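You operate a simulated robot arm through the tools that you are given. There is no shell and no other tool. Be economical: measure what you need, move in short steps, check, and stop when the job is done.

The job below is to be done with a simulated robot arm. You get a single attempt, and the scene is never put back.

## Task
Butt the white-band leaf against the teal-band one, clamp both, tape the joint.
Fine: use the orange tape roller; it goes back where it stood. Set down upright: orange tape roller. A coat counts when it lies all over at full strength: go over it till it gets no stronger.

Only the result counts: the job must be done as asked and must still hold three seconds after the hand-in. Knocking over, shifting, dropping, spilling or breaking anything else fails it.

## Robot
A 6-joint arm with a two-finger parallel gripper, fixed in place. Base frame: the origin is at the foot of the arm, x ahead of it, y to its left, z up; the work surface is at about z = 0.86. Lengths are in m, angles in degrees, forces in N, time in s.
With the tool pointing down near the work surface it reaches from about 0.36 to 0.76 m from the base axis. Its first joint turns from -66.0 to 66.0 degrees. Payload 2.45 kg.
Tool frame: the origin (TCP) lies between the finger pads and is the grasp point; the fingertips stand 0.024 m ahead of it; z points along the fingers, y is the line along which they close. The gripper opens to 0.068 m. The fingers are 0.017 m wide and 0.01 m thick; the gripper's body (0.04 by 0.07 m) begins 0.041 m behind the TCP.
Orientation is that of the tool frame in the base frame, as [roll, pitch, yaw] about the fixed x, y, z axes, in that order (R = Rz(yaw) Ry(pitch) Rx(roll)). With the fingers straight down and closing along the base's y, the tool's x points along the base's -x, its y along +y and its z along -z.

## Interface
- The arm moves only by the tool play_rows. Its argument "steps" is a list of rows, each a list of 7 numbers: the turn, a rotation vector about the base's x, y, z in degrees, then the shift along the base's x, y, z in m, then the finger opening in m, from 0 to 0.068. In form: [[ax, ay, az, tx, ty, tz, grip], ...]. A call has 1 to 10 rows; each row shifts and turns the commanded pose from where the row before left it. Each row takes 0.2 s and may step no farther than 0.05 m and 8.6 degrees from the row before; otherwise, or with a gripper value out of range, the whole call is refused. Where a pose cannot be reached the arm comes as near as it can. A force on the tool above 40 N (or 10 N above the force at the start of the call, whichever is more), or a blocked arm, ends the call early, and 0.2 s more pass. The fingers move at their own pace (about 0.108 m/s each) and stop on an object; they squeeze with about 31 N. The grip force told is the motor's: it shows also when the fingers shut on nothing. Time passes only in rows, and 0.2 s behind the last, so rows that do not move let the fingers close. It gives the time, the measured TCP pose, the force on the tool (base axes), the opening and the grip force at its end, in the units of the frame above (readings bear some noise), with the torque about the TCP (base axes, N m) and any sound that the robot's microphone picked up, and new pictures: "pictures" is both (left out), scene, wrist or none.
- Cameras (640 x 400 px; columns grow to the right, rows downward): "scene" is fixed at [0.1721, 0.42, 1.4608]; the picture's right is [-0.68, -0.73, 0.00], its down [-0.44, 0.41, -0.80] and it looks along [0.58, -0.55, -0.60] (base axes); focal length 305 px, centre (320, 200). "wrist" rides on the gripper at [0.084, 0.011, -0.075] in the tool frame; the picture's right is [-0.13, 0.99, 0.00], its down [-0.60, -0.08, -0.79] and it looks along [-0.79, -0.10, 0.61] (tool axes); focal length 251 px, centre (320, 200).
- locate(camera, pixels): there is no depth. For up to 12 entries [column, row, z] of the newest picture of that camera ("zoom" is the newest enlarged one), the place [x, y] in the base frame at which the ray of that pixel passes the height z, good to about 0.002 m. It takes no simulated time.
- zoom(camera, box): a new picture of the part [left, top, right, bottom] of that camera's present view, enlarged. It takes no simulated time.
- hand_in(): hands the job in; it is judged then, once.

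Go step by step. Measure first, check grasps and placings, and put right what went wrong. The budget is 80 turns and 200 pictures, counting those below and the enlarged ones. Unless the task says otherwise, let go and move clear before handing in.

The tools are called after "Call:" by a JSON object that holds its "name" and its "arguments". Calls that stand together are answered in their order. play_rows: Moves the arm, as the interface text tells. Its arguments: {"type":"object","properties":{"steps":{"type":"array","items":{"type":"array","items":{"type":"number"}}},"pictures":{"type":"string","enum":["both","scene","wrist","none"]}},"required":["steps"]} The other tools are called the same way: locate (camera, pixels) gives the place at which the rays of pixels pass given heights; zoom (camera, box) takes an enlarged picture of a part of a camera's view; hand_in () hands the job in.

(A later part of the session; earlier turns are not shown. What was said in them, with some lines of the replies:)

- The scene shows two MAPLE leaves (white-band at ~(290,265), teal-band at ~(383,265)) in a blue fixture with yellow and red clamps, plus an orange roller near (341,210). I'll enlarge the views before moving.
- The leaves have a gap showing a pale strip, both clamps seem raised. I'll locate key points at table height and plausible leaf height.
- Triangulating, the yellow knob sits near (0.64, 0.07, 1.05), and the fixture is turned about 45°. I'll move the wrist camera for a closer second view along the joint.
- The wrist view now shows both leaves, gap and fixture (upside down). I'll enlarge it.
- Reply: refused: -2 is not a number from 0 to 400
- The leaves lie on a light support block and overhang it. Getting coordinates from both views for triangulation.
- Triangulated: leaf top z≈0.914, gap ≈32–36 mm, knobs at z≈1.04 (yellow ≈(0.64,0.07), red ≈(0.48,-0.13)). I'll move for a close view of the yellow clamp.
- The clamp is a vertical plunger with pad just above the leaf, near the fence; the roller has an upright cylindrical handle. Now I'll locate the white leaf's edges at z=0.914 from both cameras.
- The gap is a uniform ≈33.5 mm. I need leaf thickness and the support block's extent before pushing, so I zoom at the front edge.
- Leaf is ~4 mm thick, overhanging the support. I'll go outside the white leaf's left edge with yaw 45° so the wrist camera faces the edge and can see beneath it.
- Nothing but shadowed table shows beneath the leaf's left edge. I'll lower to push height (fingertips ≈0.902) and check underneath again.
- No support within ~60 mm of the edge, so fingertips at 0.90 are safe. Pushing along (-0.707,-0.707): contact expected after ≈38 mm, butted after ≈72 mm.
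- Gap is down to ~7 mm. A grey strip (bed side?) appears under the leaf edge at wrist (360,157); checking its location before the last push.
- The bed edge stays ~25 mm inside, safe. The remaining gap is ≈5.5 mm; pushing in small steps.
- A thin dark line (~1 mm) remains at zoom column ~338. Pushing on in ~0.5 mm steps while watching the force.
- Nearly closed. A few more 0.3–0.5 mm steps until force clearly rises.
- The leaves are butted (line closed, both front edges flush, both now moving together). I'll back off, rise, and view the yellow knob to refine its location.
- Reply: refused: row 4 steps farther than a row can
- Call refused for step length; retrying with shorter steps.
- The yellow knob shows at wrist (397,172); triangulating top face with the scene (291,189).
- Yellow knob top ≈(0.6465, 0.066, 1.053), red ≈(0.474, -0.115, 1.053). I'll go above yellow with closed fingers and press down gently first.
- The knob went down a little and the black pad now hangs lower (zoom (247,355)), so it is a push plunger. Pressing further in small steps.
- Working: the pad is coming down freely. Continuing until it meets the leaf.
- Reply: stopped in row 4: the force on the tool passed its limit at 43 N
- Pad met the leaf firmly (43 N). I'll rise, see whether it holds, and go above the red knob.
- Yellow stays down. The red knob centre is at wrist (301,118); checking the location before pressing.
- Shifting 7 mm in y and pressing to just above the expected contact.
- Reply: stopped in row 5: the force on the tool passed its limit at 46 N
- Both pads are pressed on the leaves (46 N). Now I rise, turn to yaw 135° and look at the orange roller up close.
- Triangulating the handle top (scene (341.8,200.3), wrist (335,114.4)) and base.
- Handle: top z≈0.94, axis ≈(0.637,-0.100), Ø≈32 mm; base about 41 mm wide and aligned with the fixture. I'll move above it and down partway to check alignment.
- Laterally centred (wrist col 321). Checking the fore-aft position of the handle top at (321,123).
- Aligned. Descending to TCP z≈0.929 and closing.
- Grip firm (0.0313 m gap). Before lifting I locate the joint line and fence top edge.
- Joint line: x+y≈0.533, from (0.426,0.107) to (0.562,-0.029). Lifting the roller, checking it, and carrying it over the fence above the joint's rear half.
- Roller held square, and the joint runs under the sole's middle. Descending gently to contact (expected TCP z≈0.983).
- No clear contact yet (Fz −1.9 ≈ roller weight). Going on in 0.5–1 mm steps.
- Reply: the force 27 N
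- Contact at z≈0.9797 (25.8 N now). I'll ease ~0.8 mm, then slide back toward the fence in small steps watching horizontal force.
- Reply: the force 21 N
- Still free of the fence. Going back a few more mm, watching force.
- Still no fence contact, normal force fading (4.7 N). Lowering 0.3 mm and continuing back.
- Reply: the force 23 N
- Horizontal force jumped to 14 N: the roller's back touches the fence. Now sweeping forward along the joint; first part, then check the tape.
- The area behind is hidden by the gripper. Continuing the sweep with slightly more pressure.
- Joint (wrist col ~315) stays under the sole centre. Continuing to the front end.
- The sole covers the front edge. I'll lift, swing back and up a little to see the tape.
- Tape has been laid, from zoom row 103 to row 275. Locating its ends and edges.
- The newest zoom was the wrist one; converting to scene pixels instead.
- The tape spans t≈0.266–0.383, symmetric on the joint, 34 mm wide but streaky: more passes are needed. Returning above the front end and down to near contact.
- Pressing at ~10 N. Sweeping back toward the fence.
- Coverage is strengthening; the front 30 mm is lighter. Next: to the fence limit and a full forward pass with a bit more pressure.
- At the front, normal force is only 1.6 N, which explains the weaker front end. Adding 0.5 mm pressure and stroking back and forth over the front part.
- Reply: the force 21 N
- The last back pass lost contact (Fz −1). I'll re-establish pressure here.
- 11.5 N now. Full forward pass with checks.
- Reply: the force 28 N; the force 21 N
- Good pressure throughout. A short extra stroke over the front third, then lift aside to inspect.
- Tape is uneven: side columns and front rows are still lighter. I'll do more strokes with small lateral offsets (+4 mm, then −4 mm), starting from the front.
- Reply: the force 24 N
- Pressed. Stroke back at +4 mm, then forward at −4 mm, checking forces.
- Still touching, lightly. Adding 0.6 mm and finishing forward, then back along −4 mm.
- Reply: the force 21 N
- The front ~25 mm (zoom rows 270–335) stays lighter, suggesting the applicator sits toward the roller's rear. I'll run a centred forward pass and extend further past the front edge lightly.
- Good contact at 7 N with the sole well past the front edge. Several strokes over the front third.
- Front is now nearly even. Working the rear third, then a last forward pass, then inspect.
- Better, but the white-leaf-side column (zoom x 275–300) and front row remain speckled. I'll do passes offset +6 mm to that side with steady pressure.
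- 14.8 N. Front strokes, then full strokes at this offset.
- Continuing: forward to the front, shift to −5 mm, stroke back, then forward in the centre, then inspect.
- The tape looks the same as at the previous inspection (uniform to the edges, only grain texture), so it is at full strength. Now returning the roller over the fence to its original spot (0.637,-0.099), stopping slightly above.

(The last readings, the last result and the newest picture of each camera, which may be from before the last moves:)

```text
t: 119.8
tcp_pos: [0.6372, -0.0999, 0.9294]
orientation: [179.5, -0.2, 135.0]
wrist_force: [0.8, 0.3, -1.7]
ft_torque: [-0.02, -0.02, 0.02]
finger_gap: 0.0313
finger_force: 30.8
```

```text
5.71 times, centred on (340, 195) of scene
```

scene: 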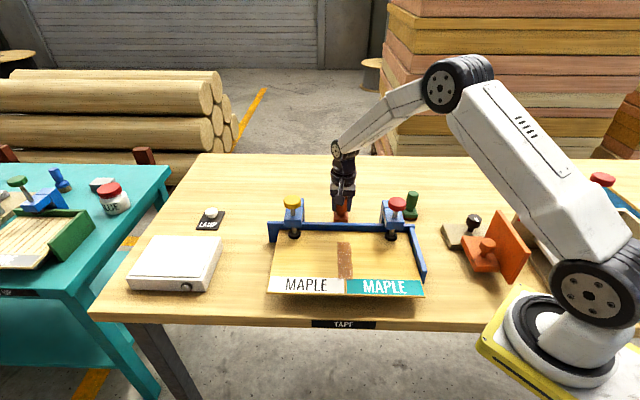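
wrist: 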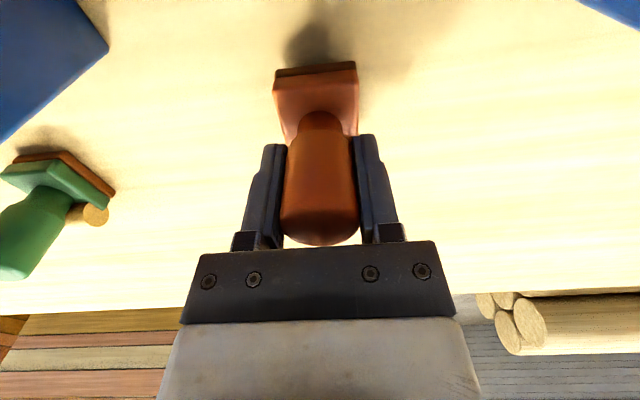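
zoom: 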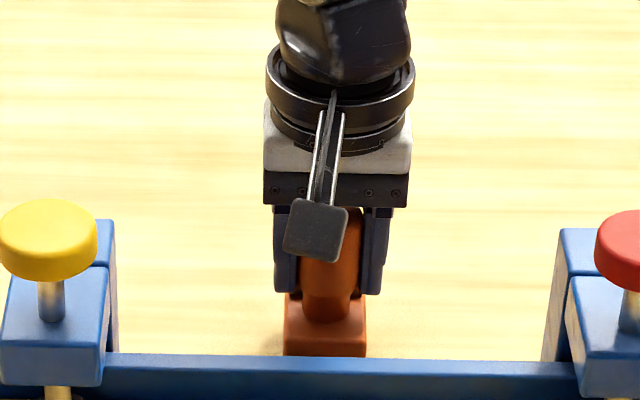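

The base is back over its original columns (zoom 284–366). Lowering gently until it touches (expected TCP z≈0.918).

Call:
{"name": "play_rows", "arguments": {"steps": [[0, 0, 0, 0, 0, -0.007, 0], [0, 0, 0, 0, 0, -0.002, 0], [0, 0, 0, 0, 0, 0, 0]], "pictures": "none"}}

Call:
{"name": "play_rows", "arguments": {"steps": [[0, 0, 0, 0, 0, -0.001, 0], [0, 0, 0, 0, 0, 0, 0]], "pictures": "none"}}

Call:
{"name": "play_rows", "arguments": {"steps": [[0, 0, 0, 0, 0, -0.001, 0], [0, 0, 0, 0, 0, 0, 0]], "pictures": "both"}}

Call:
{"name": "zoom", "arguments": {"camera": "scene", "box": [300, 160, 380, 230]}}

```text
t: 120.6
tcp_pos: [0.637, -0.1002, 0.9203]
orientation: [179.4, -0.1, 135.1]
wrist_force: [0.6, -1.1, -1.0]
ft_torque: [0.0, -0.02, -0.01]
finger_gap: 0.0313
finger_force: 31.3
```

```text
t: 121.2
tcp_pos: [0.6376, -0.0988, 0.92]
orientation: [179.6, -0.2, 135.0]
wrist_force: [-0.5, -0.5, -1.6]
ft_torque: [-0.03, -0.02, 0.02]
finger_gap: 0.0312
finger_force: 30.9
```

```text
t: 121.8
tcp_pos: [0.6361, -0.0995, 0.9184]
orientation: [179.6, -0.2, 135.0]
wrist_force: [-4.0, 0.9, 11.0]
ft_torque: [0.04, 0.63, 0.02]
finger_gap: 0.0315
finger_force: 31.1
```

scene: 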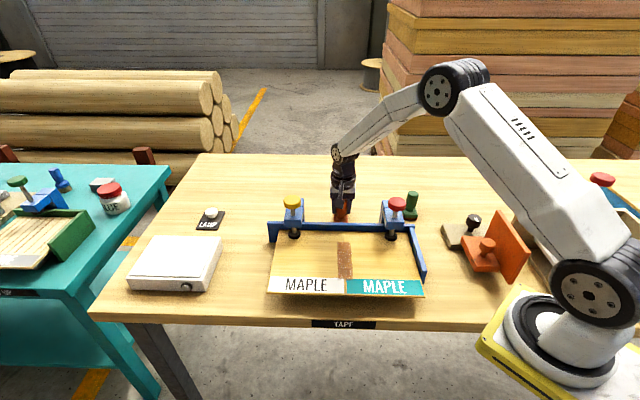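
wrist: 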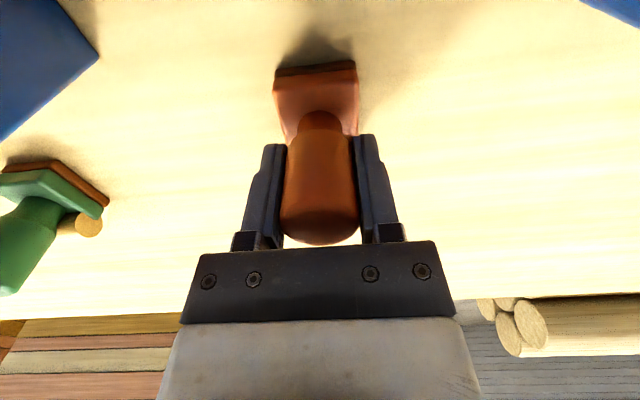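

```text
5.71 times, centred on (340, 195) of scene
```

zoom: 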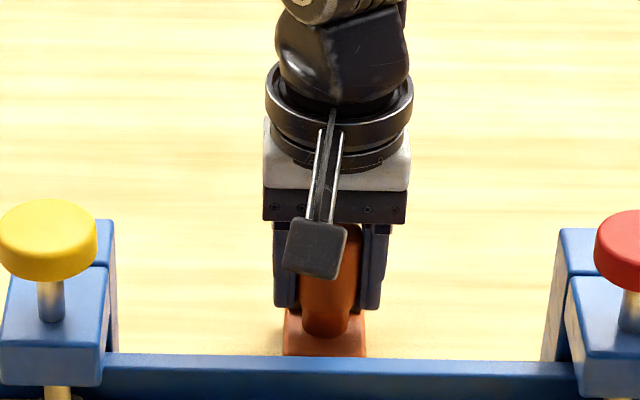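

Touching at z≈0.918. Easing 0.6 mm, opening and rising.

Call:
{"name": "play_rows", "arguments": {"steps": [[0, 0, 0, 0, 0, 0.0006, 0], [0, 0, 0, 0, 0, 0, 0.036], [0, 0, 0, 0, 0, 0, 0.068], [0, 0, 0, 0, 0, 0, 0.068], [0, 0, 0, 0, 0, 0.03, 0.068], [0, 0, 0, 0, 0, 0.045, 0.068], [0, 0, 0, 0, 0, 0.045, 0.068], [0, 0, 0, -0.0295, 0.0243, 0.035, 0.068], [0, 0, 0, -0.0295, 0.0243, 0.03, 0.068]]}}

Call:
{"name": "zoom", "arguments": {"camera": "scene", "box": [315, 190, 365, 225]}}

Call:
{"name": "zoom", "arguments": {"camera": "wrist", "box": [220, 0, 420, 150]}}

Call:
{"name": "zoom", "arguments": {"camera": "scene", "box": [260, 180, 440, 300]}}

```text
refused: row 8 steps farther than a row can; nothing moved
```

```text
11.43 times, centred on (340, 208) of scene
```

zoom: 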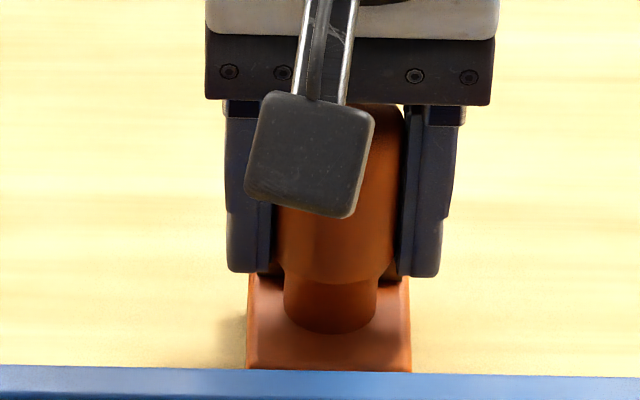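

```text
2.67 times, centred on (320, 75) of wrist
```

zoom: 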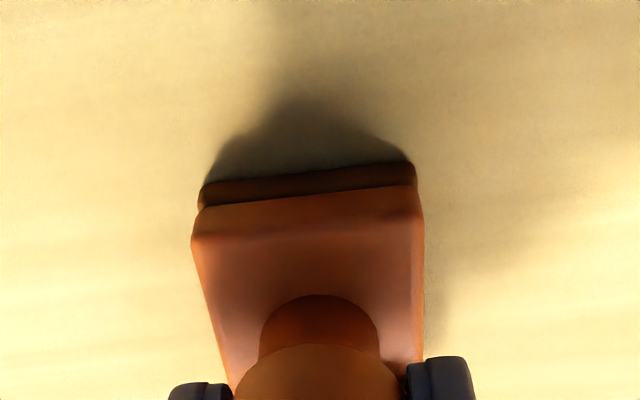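

```text
3.33 times, centred on (350, 240) of scene
```

zoom: 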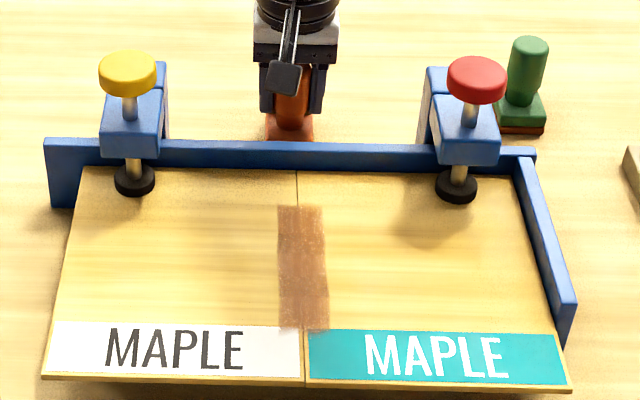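

Call refused for step length; the roller position matches the start (zoom 248–412, front row 370). Before releasing, a closer unobstructed look at the tape.

Call:
{"name": "zoom", "arguments": {"camera": "scene", "box": [325, 232, 365, 288]}}

```text
7.14 times, centred on (345, 260) of scene
```

zoom: 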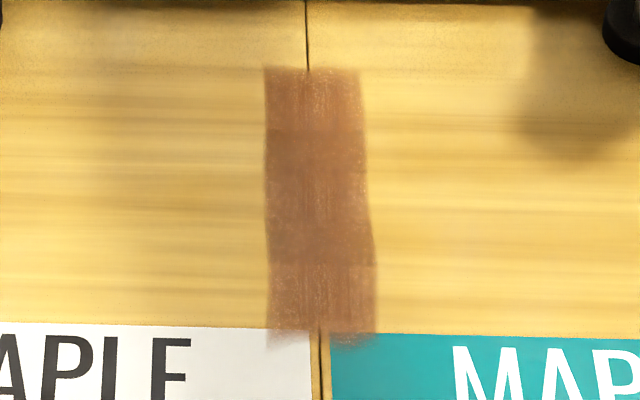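

The end cells (zoom rows 68–128 and 262–335) look lighter than the middle, so before releasing I'll go back and work both ends more. Lifting and carrying to the rear end of the joint.

Call:
{"name": "play_rows", "arguments": {"steps": [[0, 0, 0, 0, 0, 0.01, 0], [0, 0, 0, 0, 0, 0.03, 0], [0, 0, 0, 0, 0, 0.035, 0], [0, 0, 0, 0, 0, 0.035, 0], [0, 0, 0, -0.0326, 0.0313, 0, 0], [0, 0, 0, -0.0326, 0.0313, 0, 0], [0, 0, 0, -0.0326, 0.0313, 0, 0], [0, 0, 0, 0, 0, -0.035, 0], [0, 0, 0, 0, 0, -0.02, 0], [0, 0, 0, 0, 0, -0.002, 0]], "pictures": "none"}}

Call:
{"name": "play_rows", "arguments": {"steps": [[0, 0, 0, 0, 0, -0.0015, 0], [0, 0, 0, 0, 0, 0, 0]], "pictures": "none"}}

Call:
{"name": "play_rows", "arguments": {"steps": [[0, 0, 0, 0, 0, -0.001, 0], [0, 0, 0, 0, 0, 0, 0]], "pictures": "scene"}}

```text
t: 124.0
tcp_pos: [0.5388, -0.0059, 0.9698]
orientation: [179.7, -0.3, 135.0]
wrist_force: [0.0, -0.4, -0.9]
ft_torque: [-0.03, -0.02, -0.01]
finger_gap: 0.0314
finger_force: 30.6
```

```text
t: 124.6
tcp_pos: [0.5396, -0.0057, 0.9696]
orientation: [179.5, 0.0, 135.0]
wrist_force: [-4.5, 2.0, 14.6]
ft_torque: [0.04, 0.54, -0.04]
finger_gap: 0.0314
finger_force: 30.5
```

```text
t: 125.2
tcp_pos: [0.5404, -0.0048, 0.9695]
orientation: [179.4, -0.1, 134.9]
wrist_force: [-6.0, 0.6, 28.9]
ft_torque: [-0.36, 0.52, -0.01]
finger_gap: 0.0313
finger_force: 31.3
```

scene: 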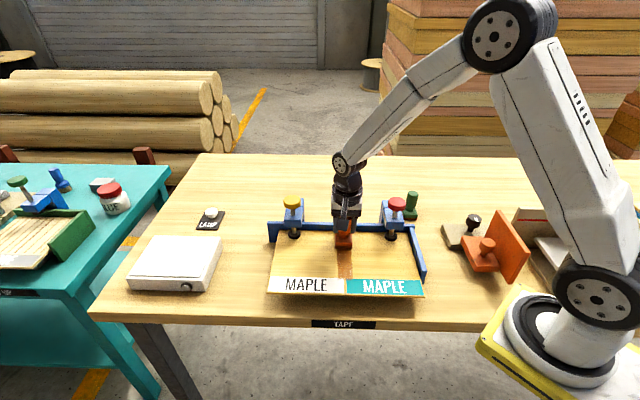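

Contact made (29 N); easing 0.4 mm and stroking repeatedly over the rear end.

Call:
{"name": "play_rows", "arguments": {"steps": [[0, 0, 0, 0.006, -0.006, 0.0004, 0], [0, 0, 0, -0.0085, 0.0085, 0, 0], [0, 0, 0, -0.0085, 0.0085, 0, 0], [0, 0, 0, -0.0085, 0.0085, 0, 0], [0, 0, 0, -0.0085, 0.0085, 0, 0], [0, 0, 0, 0.0085, -0.0085, 0, 0], [0, 0, 0, 0.0085, -0.0085, 0, 0], [0, 0, 0, 0.0085, -0.0085, 0, 0], [0, 0, 0, 0.0085, -0.0085, 0, 0]], "pictures": "none"}}

Call:
{"name": "play_rows", "arguments": {"steps": [[0, 0, 0, 0, 0, -0.0003, 0], [0, 0, 0, -0.0085, 0.0085, 0, 0], [0, 0, 0, -0.0085, 0.0085, 0, 0], [0, 0, 0, -0.0085, 0.0085, 0, 0], [0, 0, 0, -0.0085, 0.0085, 0, 0], [0, 0, 0, 0.0085, -0.0085, 0, 0], [0, 0, 0, 0.0085, -0.0085, 0, 0], [0, 0, 0, 0.0085, -0.0085, 0, 0], [0, 0, 0, 0.0085, -0.0085, 0, 0]], "pictures": "none"}}

Call:
{"name": "play_rows", "arguments": {"steps": [[0, 0, 0, 0, 0, -0.0003, 0], [0, 0, 0, -0.0085, 0.0085, 0, 0], [0, 0, 0, -0.0085, 0.0085, 0, 0], [0, 0, 0, -0.0085, 0.0085, 0, 0], [0, 0, 0, -0.0085, 0.0085, 0, 0], [0, 0, 0, 0.0085, -0.0085, 0, 0], [0, 0, 0, 0.0085, -0.0085, 0, 0], [0, 0, 0, 0.0085, -0.0085, 0, 0], [0, 0, 0, 0.0085, -0.0085, 0, 0]], "pictures": "none"}}

Call:
{"name": "play_rows", "arguments": {"steps": [[0, 0, 0, -0.0085, 0.0085, -0.0003, 0], [0, 0, 0, -0.0085, 0.0085, 0, 0], [0, 0, 0, -0.0085, 0.0085, 0, 0], [0, 0, 0, -0.0085, 0.0085, 0, 0], [0, 0, 0, -0.0085, 0.0085, 0, 0], [0, 0, 0, -0.0085, 0.0085, 0, 0], [0, 0, 0, -0.0085, 0.0085, 0, 0]], "pictures": "none"}}

```text
t: 127.2
tcp_pos: [0.5446, -0.0127, 0.9681]
orientation: [179.6, -0.2, 135.0]
wrist_force: [-1.7, 2.0, 4.7]
ft_torque: [-0.12, 0.06, -0.03]
finger_gap: 0.0313
finger_force: 30.9
```

```text
t: 129.2
tcp_pos: [0.545, -0.0115, 0.9678]
orientation: [179.7, -0.1, 135.1]
wrist_force: [0.6, -0.1, -0.1]
ft_torque: [-0.01, 0.04, 0.0]
finger_gap: 0.0312
finger_force: 31.1
```

```text
t: 131.2
tcp_pos: [0.5459, -0.0115, 0.9682]
orientation: [179.4, -0.3, 135.0]
wrist_force: [-1.9, 2.5, 7.6]
ft_torque: [-0.04, 0.16, -0.04]
finger_gap: 0.0315
finger_force: 31.3
```

```text
t: 132.8
tcp_pos: [0.4861, 0.0476, 0.9682]
orientation: [179.6, -0.1, 135.0]
wrist_force: [2.9, -4.4, 11.4]
ft_torque: [-0.42, 0.08, 0.1]
finger_gap: 0.0312
finger_force: 31.0
```

Pressure is good. Moving on to the front end and stroking there repeatedly.

Call:
{"name": "play_rows", "arguments": {"steps": [[0, 0, 0, -0.0085, 0.0085, 0, 0], [0, 0, 0, -0.0085, 0.0085, 0, 0], [0, 0, 0, -0.0085, 0.0085, 0, 0], [0, 0, 0, -0.0085, 0.0085, 0, 0], [0, 0, 0, -0.0085, 0.0085, 0, 0], [0, 0, 0, -0.0085, 0.0085, 0, 0], [0, 0, 0, 0, 0, 0, 0]], "pictures": "none"}}

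Call:
{"name": "play_rows", "arguments": {"steps": [[0, 0, 0, 0, 0, -0.0002, 0], [0, 0, 0, 0.0085, -0.0085, 0, 0], [0, 0, 0, 0.0085, -0.0085, 0, 0], [0, 0, 0, 0.0085, -0.0085, 0, 0], [0, 0, 0, 0.0085, -0.0085, 0, 0], [0, 0, 0, -0.0085, 0.0085, 0, 0], [0, 0, 0, -0.0085, 0.0085, 0, 0], [0, 0, 0, -0.0085, 0.0085, 0, 0], [0, 0, 0, -0.0085, 0.0085, 0, 0]], "pictures": "none"}}

Call:
{"name": "play_rows", "arguments": {"steps": [[0, 0, 0, 0.002, 0.002, -0.0003, 0], [0, 0, 0, 0.0085, -0.0085, 0, 0], [0, 0, 0, 0.0085, -0.0085, 0, 0], [0, 0, 0, 0.0085, -0.0085, 0, 0], [0, 0, 0, 0.0085, -0.0085, 0, 0], [0, 0, 0, -0.0085, 0.0085, 0, 0], [0, 0, 0, -0.0085, 0.0085, 0, 0], [0, 0, 0, -0.0085, 0.0085, 0, 0], [0, 0, 0, -0.0085, 0.0085, 0, 0]], "pictures": "none"}}

Call:
{"name": "play_rows", "arguments": {"steps": [[0, 0, 0, -0.004, -0.004, -0.0003, 0], [0, 0, 0, 0.0085, -0.0085, 0, 0], [0, 0, 0, 0.0085, -0.0085, 0, 0], [0, 0, 0, 0.0085, -0.0085, 0, 0], [0, 0, 0, 0.0085, -0.0085, 0, 0], [0, 0, 0, -0.0085, 0.0085, 0, 0], [0, 0, 0, -0.0085, 0.0085, 0, 0], [0, 0, 0, -0.0085, 0.0085, 0, 0], [0, 0, 0, -0.0085, 0.0085, 0, 0]], "pictures": "none"}}

```text
t: 134.4
tcp_pos: [0.4341, 0.0995, 0.9677]
orientation: [179.4, -0.2, 135.1]
wrist_force: [2.0, -1.3, 9.0]
ft_torque: [-0.3, -0.03, 0.04]
finger_gap: 0.0313
finger_force: 30.3
```

```text
t: 136.4
tcp_pos: [0.4339, 0.0987, 0.9658]
orientation: [179.6, -0.2, 134.9]
wrist_force: [1.1, -1.9, 3.6]
ft_torque: [-0.18, 0.03, 0.06]
finger_gap: 0.0313
finger_force: 30.6
```

```text
t: 138.4
tcp_pos: [0.4359, 0.1, 0.9678]
orientation: [179.4, -0.1, 135.0]
wrist_force: [0.7, -0.3, -0.8]
ft_torque: [0.0, 0.02, -0.02]
finger_gap: 0.0314
finger_force: 30.8
```

```text
t: 140.4
tcp_pos: [0.4322, 0.0969, 0.9681]
orientation: [179.6, -0.2, 135.0]
wrist_force: [0.0, -0.8, -1.5]
ft_torque: [0.0, -0.01, 0.0]
finger_gap: 0.0313
finger_force: 31.0
```

The last two strokes lost contact as the handle slid. Lowering ~1 mm and repeating.

Call:
{"name": "play_rows", "arguments": {"steps": [[0, 0, 0, 0.002, 0.002, -0.0008, 0], [0, 0, 0, 0, 0, -0.0005, 0], [0, 0, 0, 0, 0, 0, 0]], "pictures": "none"}}

Call:
{"name": "play_rows", "arguments": {"steps": [[0, 0, 0, 0.0085, -0.0085, -0.0002, 0], [0, 0, 0, 0.0085, -0.0085, 0, 0], [0, 0, 0, 0.0085, -0.0085, 0, 0], [0, 0, 0, 0.0085, -0.0085, 0, 0], [0, 0, 0, -0.0085, 0.0085, -0.0002, 0], [0, 0, 0, -0.0085, 0.0085, 0, 0], [0, 0, 0, -0.0085, 0.0085, 0, 0], [0, 0, 0, -0.0085, 0.0085, 0, 0]], "pictures": "none"}}

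Call:
{"name": "play_rows", "arguments": {"steps": [[0, 0, 0, 0.0085, -0.0085, -0.0004, 0], [0, 0, 0, 0.0085, -0.0085, 0, 0], [0, 0, 0, 0.0085, -0.0085, 0, 0], [0, 0, 0, 0.0085, -0.0085, 0, 0], [0, 0, 0, -0.0085, 0.0085, -0.0002, 0], [0, 0, 0, -0.0085, 0.0085, 0, 0], [0, 0, 0, -0.0085, 0.0085, 0, 0], [0, 0, 0, -0.0085, 0.0085, 0, 0]], "pictures": "none"}}

Call:
{"name": "play_rows", "arguments": {"steps": [[0, 0, 0, 0, 0, 0.04, 0], [0, 0, 0, 0, 0, 0.045, 0], [0, 0, 0, -0.03, -0.03, 0.01, 0], [0, 0, 0, -0.03, -0.03, 0.01, 0]], "pictures": "scene"}}

Call:
{"name": "zoom", "arguments": {"camera": "scene", "box": [325, 232, 365, 288]}}

```text
t: 141.2
tcp_pos: [0.4348, 0.0984, 0.9679]
orientation: [179.4, -0.1, 134.9]
wrist_force: [-6.8, -4.2, 27.8]
ft_torque: [-0.54, 0.53, -0.03]
finger_gap: 0.0313
finger_force: 31.4
```

```text
t: 143.0
tcp_pos: [0.4343, 0.0986, 0.9657]
orientation: [179.5, -0.1, 135.1]
wrist_force: [6.2, -4.7, 18.0]
ft_torque: [-0.58, -0.11, 0.15]
finger_gap: 0.0312
finger_force: 31.1
```

```text
t: 144.8
tcp_pos: [0.4339, 0.0992, 0.9646]
orientation: [179.6, -0.2, 135.0]
wrist_force: [0.7, 0.1, 1.0]
ft_torque: [-0.1, 0.02, 0.05]
finger_gap: 0.0309
finger_force: 30.9
```

```text
t: 145.8
tcp_pos: [0.3751, 0.0398, 1.0698]
orientation: [179.6, -0.1, 134.9]
wrist_force: [-0.6, -0.6, -1.5]
ft_torque: [0.01, -0.04, 0.01]
finger_gap: 0.0309
finger_force: 31.1
```

scene: 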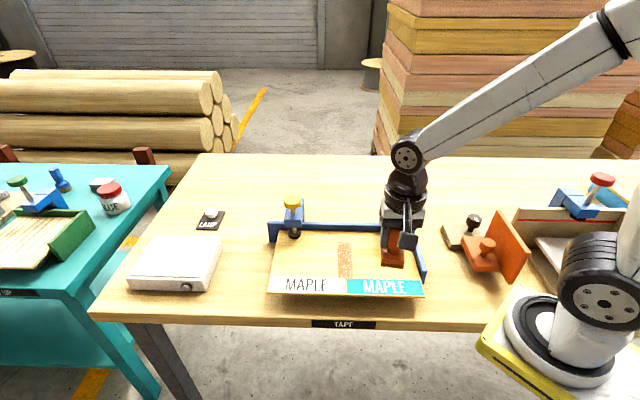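

```text
7.14 times, centred on (345, 260) of scene
```

zoom: 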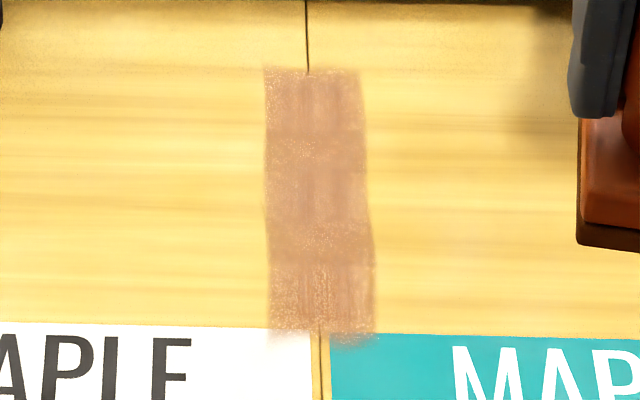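

No change from the previous state: the tape is at full strength, and the grain is its texture. Carrying the roller home again.

Call:
{"name": "play_rows", "arguments": {"steps": [[0, 0, 0, 0.03, 0.03, 0, 0], [0, 0, 0, 0.03, 0.03, 0, 0], [0, 0, 0, 0.0336, -0.0332, 0, 0], [0, 0, 0, 0.0336, -0.0332, 0, 0], [0, 0, 0, 0.0336, -0.0332, 0, 0], [0, 0, 0, 0.0336, -0.0332, 0, 0], [0, 0, 0, 0.0336, -0.0332, 0, 0], [0, 0, 0, 0.0336, -0.0332, 0, 0], [0, 0, 0, 0, 0, 0, 0]], "pictures": "none"}}

Call:
{"name": "play_rows", "arguments": {"steps": [[0, 0, 0, 0, 0, -0.045, 0], [0, 0, 0, 0, 0, -0.045, 0], [0, 0, 0, 0, 0, -0.045, 0], [0, 0, 0, 0, 0, -0.015, 0], [0, 0, 0, 0, 0, 0, 0]]}}

Call:
{"name": "zoom", "arguments": {"camera": "scene", "box": [315, 190, 365, 225]}}

```text
t: 147.8
tcp_pos: [0.6355, -0.1032, 1.0685]
orientation: [179.7, -0.2, 135.0]
wrist_force: [-0.1, -0.2, -2.3]
ft_torque: [0.0, 0.03, -0.01]
finger_gap: 0.0309
finger_force: 30.6
```

```text
t: 149.0
tcp_pos: [0.6355, -0.1011, 0.9192]
orientation: [179.4, -0.1, 135.0]
wrist_force: [0.1, 0.0, -2.0]
ft_torque: [0.02, 0.0, -0.02]
finger_gap: 0.0312
finger_force: 31.7
```

scene: 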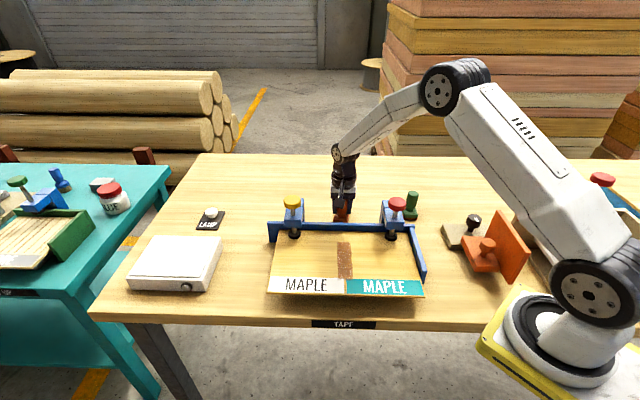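
wrist: 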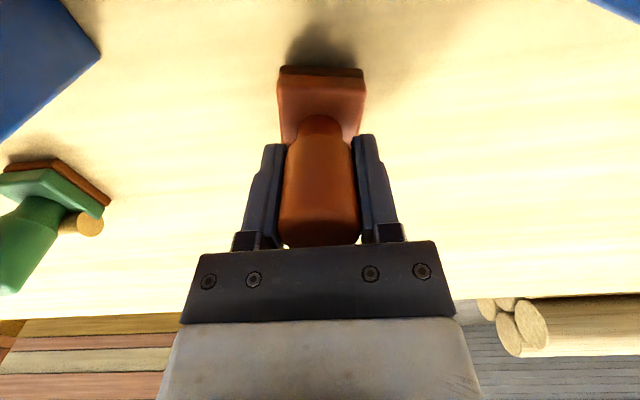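

```text
11.43 times, centred on (340, 208) of scene
```

zoom: 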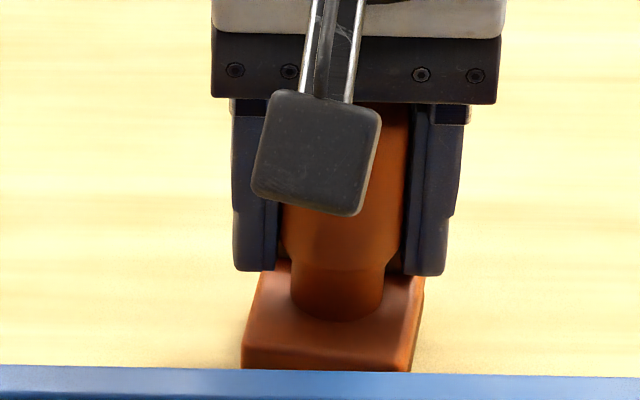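

The roller has turned about −8.5° in the grip (base side face now visible at scene zoom (412,330); wrist front edge slope flipped). Correcting with +8.5° tool yaw and ~2 mm shift, then checking.

Call:
{"name": "play_rows", "arguments": {"steps": [[0, 0, 4.25, 0.0007, 0.0008, 0, 0], [0, 0, 4.25, 0.0007, 0.0008, 0, 0], [0, 0, 0, 0, 0, -0.002, 0], [0, 0, 0, 0, 0, 0, 0]]}}

Call:
{"name": "zoom", "arguments": {"camera": "scene", "box": [315, 190, 365, 225]}}

```text
t: 150.0
tcp_pos: [0.6367, -0.0995, 0.9166]
orientation: [179.6, -0.2, 143.6]
wrist_force: [0.6, -0.5, -1.5]
ft_torque: [-0.02, 0.0, -0.03]
finger_gap: 0.0309
finger_force: 30.6
```

scene: 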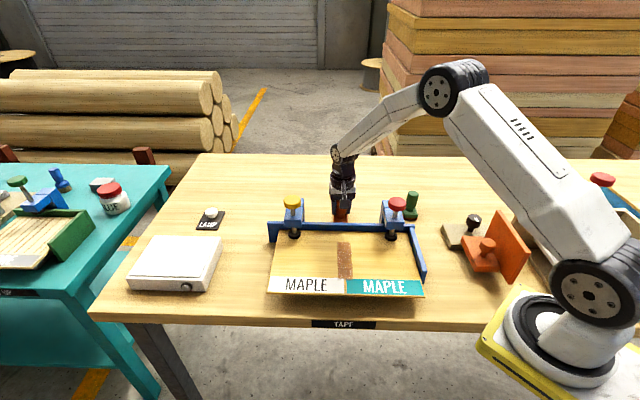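
wrist: 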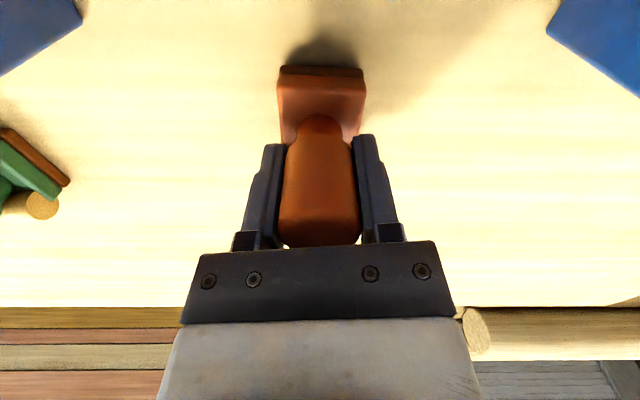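

```text
11.43 times, centred on (340, 208) of scene
```

zoom: 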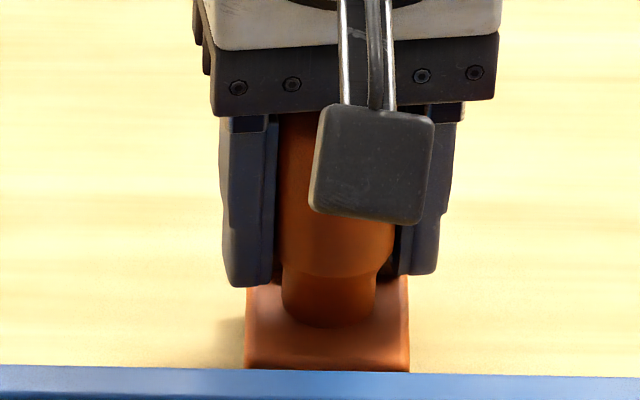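

Square again (245–410 vs original 249–414). Shifting ~1 mm and lowering to contact.

Call:
{"name": "play_rows", "arguments": {"steps": [[0, 0, 0, -0.0007, -0.0007, -0.0007, 0], [0, 0, 0, 0, 0, 0, 0]], "pictures": "none"}}

Call:
{"name": "play_rows", "arguments": {"steps": [[0, 0, 0, 0, 0, -0.0007, 0], [0, 0, 0, 0, 0, 0, 0]], "pictures": "none"}}

Call:
{"name": "play_rows", "arguments": {"steps": [[0, 0, 0, 0, 0, -0.0007, 0], [0, 0, 0, 0, 0, 0, 0]], "pictures": "scene"}}

Call:
{"name": "zoom", "arguments": {"camera": "scene", "box": [315, 190, 365, 225]}}

```text
t: 150.6
tcp_pos: [0.6362, -0.0995, 0.9165]
orientation: [179.6, -0.2, 143.5]
wrist_force: [0.2, 0.7, -1.6]
ft_torque: [0.0, -0.01, 0.01]
finger_gap: 0.0311
finger_force: 30.5
```

```text
t: 151.2
tcp_pos: [0.6362, -0.0992, 0.9173]
orientation: [179.6, -0.2, 143.4]
wrist_force: [0.4, -0.6, -1.5]
ft_torque: [0.0, 0.04, 0.01]
finger_gap: 0.0314
finger_force: 30.7
```

```text
t: 151.8
tcp_pos: [0.6361, -0.0995, 0.9152]
orientation: [179.6, -0.2, 143.4]
wrist_force: [-0.5, 0.4, -1.5]
ft_torque: [0.0, 0.02, -0.01]
finger_gap: 0.031
finger_force: 30.8
```

scene: 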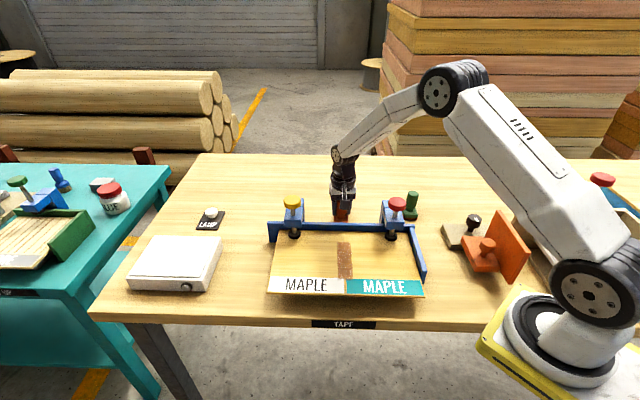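

```text
11.43 times, centred on (340, 208) of scene
5 turns are left
```

zoom: 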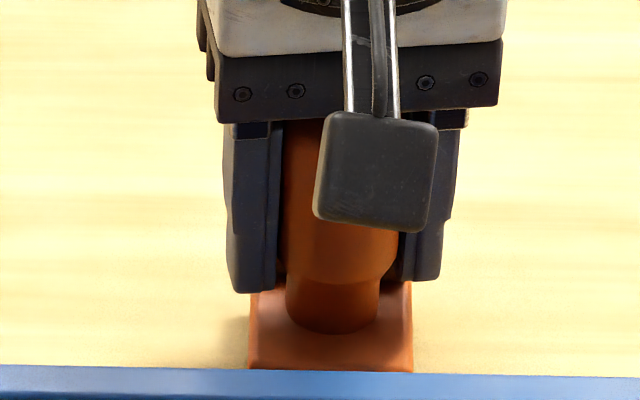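

Position matches (249–413); few turns remain. Lowering the last ~1 mm, releasing and rising.

Call:
{"name": "play_rows", "arguments": {"steps": [[0, 0, 0, 0, 0, -0.0006, 0], [0, 0, 0, 0, 0, -0.0005, 0], [0, 0, 0, 0, 0, 0, 0], [0, 0, 0, 0, 0, 0, 0.036], [0, 0, 0, 0, 0, 0, 0.068], [0, 0, 0, 0, 0, 0, 0.068], [0, 0, 0, 0, 0, 0.03, 0.068], [0, 0, 0, 0, 0, 0.045, 0.068], [0, 0, 0, 0, 0, 0.045, 0.068], [0, 0, 0, 0, 0, 0.045, 0.068]]}}

Call:
{"name": "zoom", "arguments": {"camera": "scene", "box": [315, 190, 365, 225]}}

Call:
{"name": "zoom", "arguments": {"camera": "scene", "box": [260, 180, 440, 300]}}

```text
t: 154.0
tcp_pos: [0.6372, -0.0993, 1.0816]
orientation: [179.6, -0.3, 143.5]
wrist_force: [-0.1, -0.4, -0.4]
ft_torque: [0.01, 0.04, 0.01]
finger_gap: 0.0681
finger_force: 0.2
```

scene: 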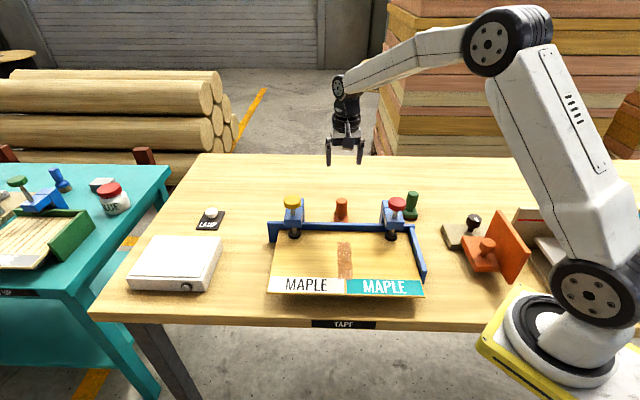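
wrist: 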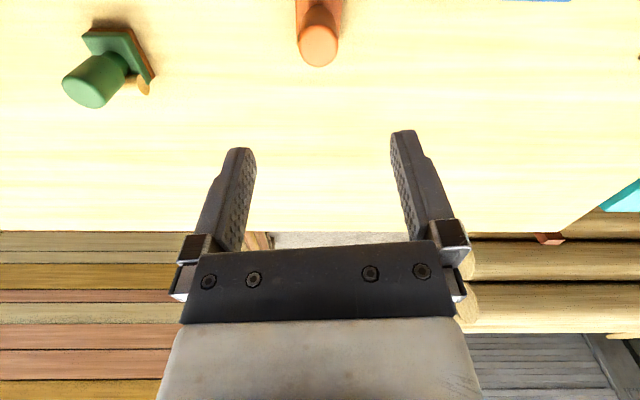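

```text
11.43 times, centred on (340, 208) of scene
```

zoom: 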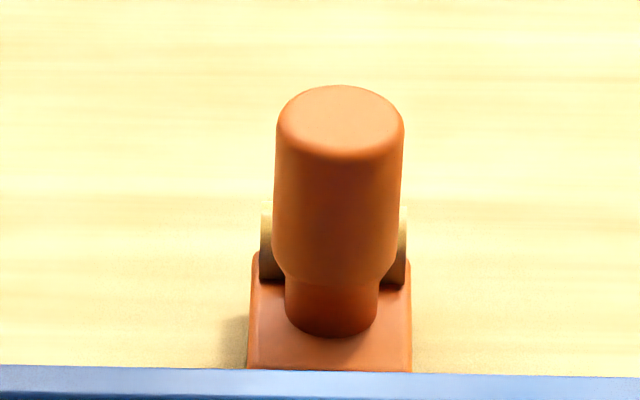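

```text
3.33 times, centred on (350, 240) of scene
4 turns are left
```

zoom: 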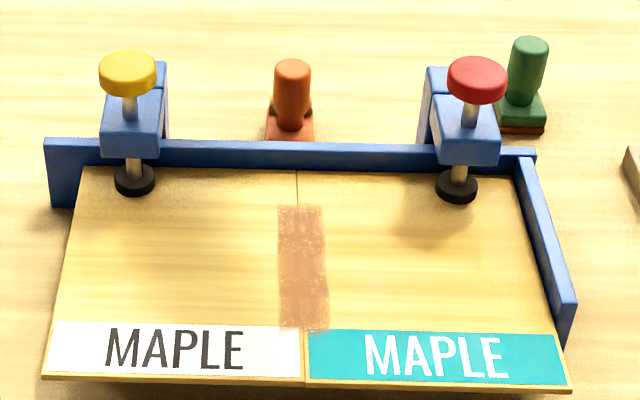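

The roller stands upright back on its spot (handle top at zoom (340,115), practically as at the start), the leaves are butted and clamped, the tape is in place, and the gripper is clear. Handing in.

Call:
{"name": "hand_in", "arguments": {}}

```text
The job is handed in.
```

I pushed the white-band leaf against the teal-band one, clamped both and taped the joint. The orange roller is back upright, within about 1 mm of where it stood.

- **Tape:** extra passes stopped making it any stronger. It covers about the middle 12 cm of the 19 cm joint. No tape showed on the last 3–4 cm at either end, even where the roller passed over.
- **Teal leaf:** it may have shifted a fraction of a millimetre when the white one met it.
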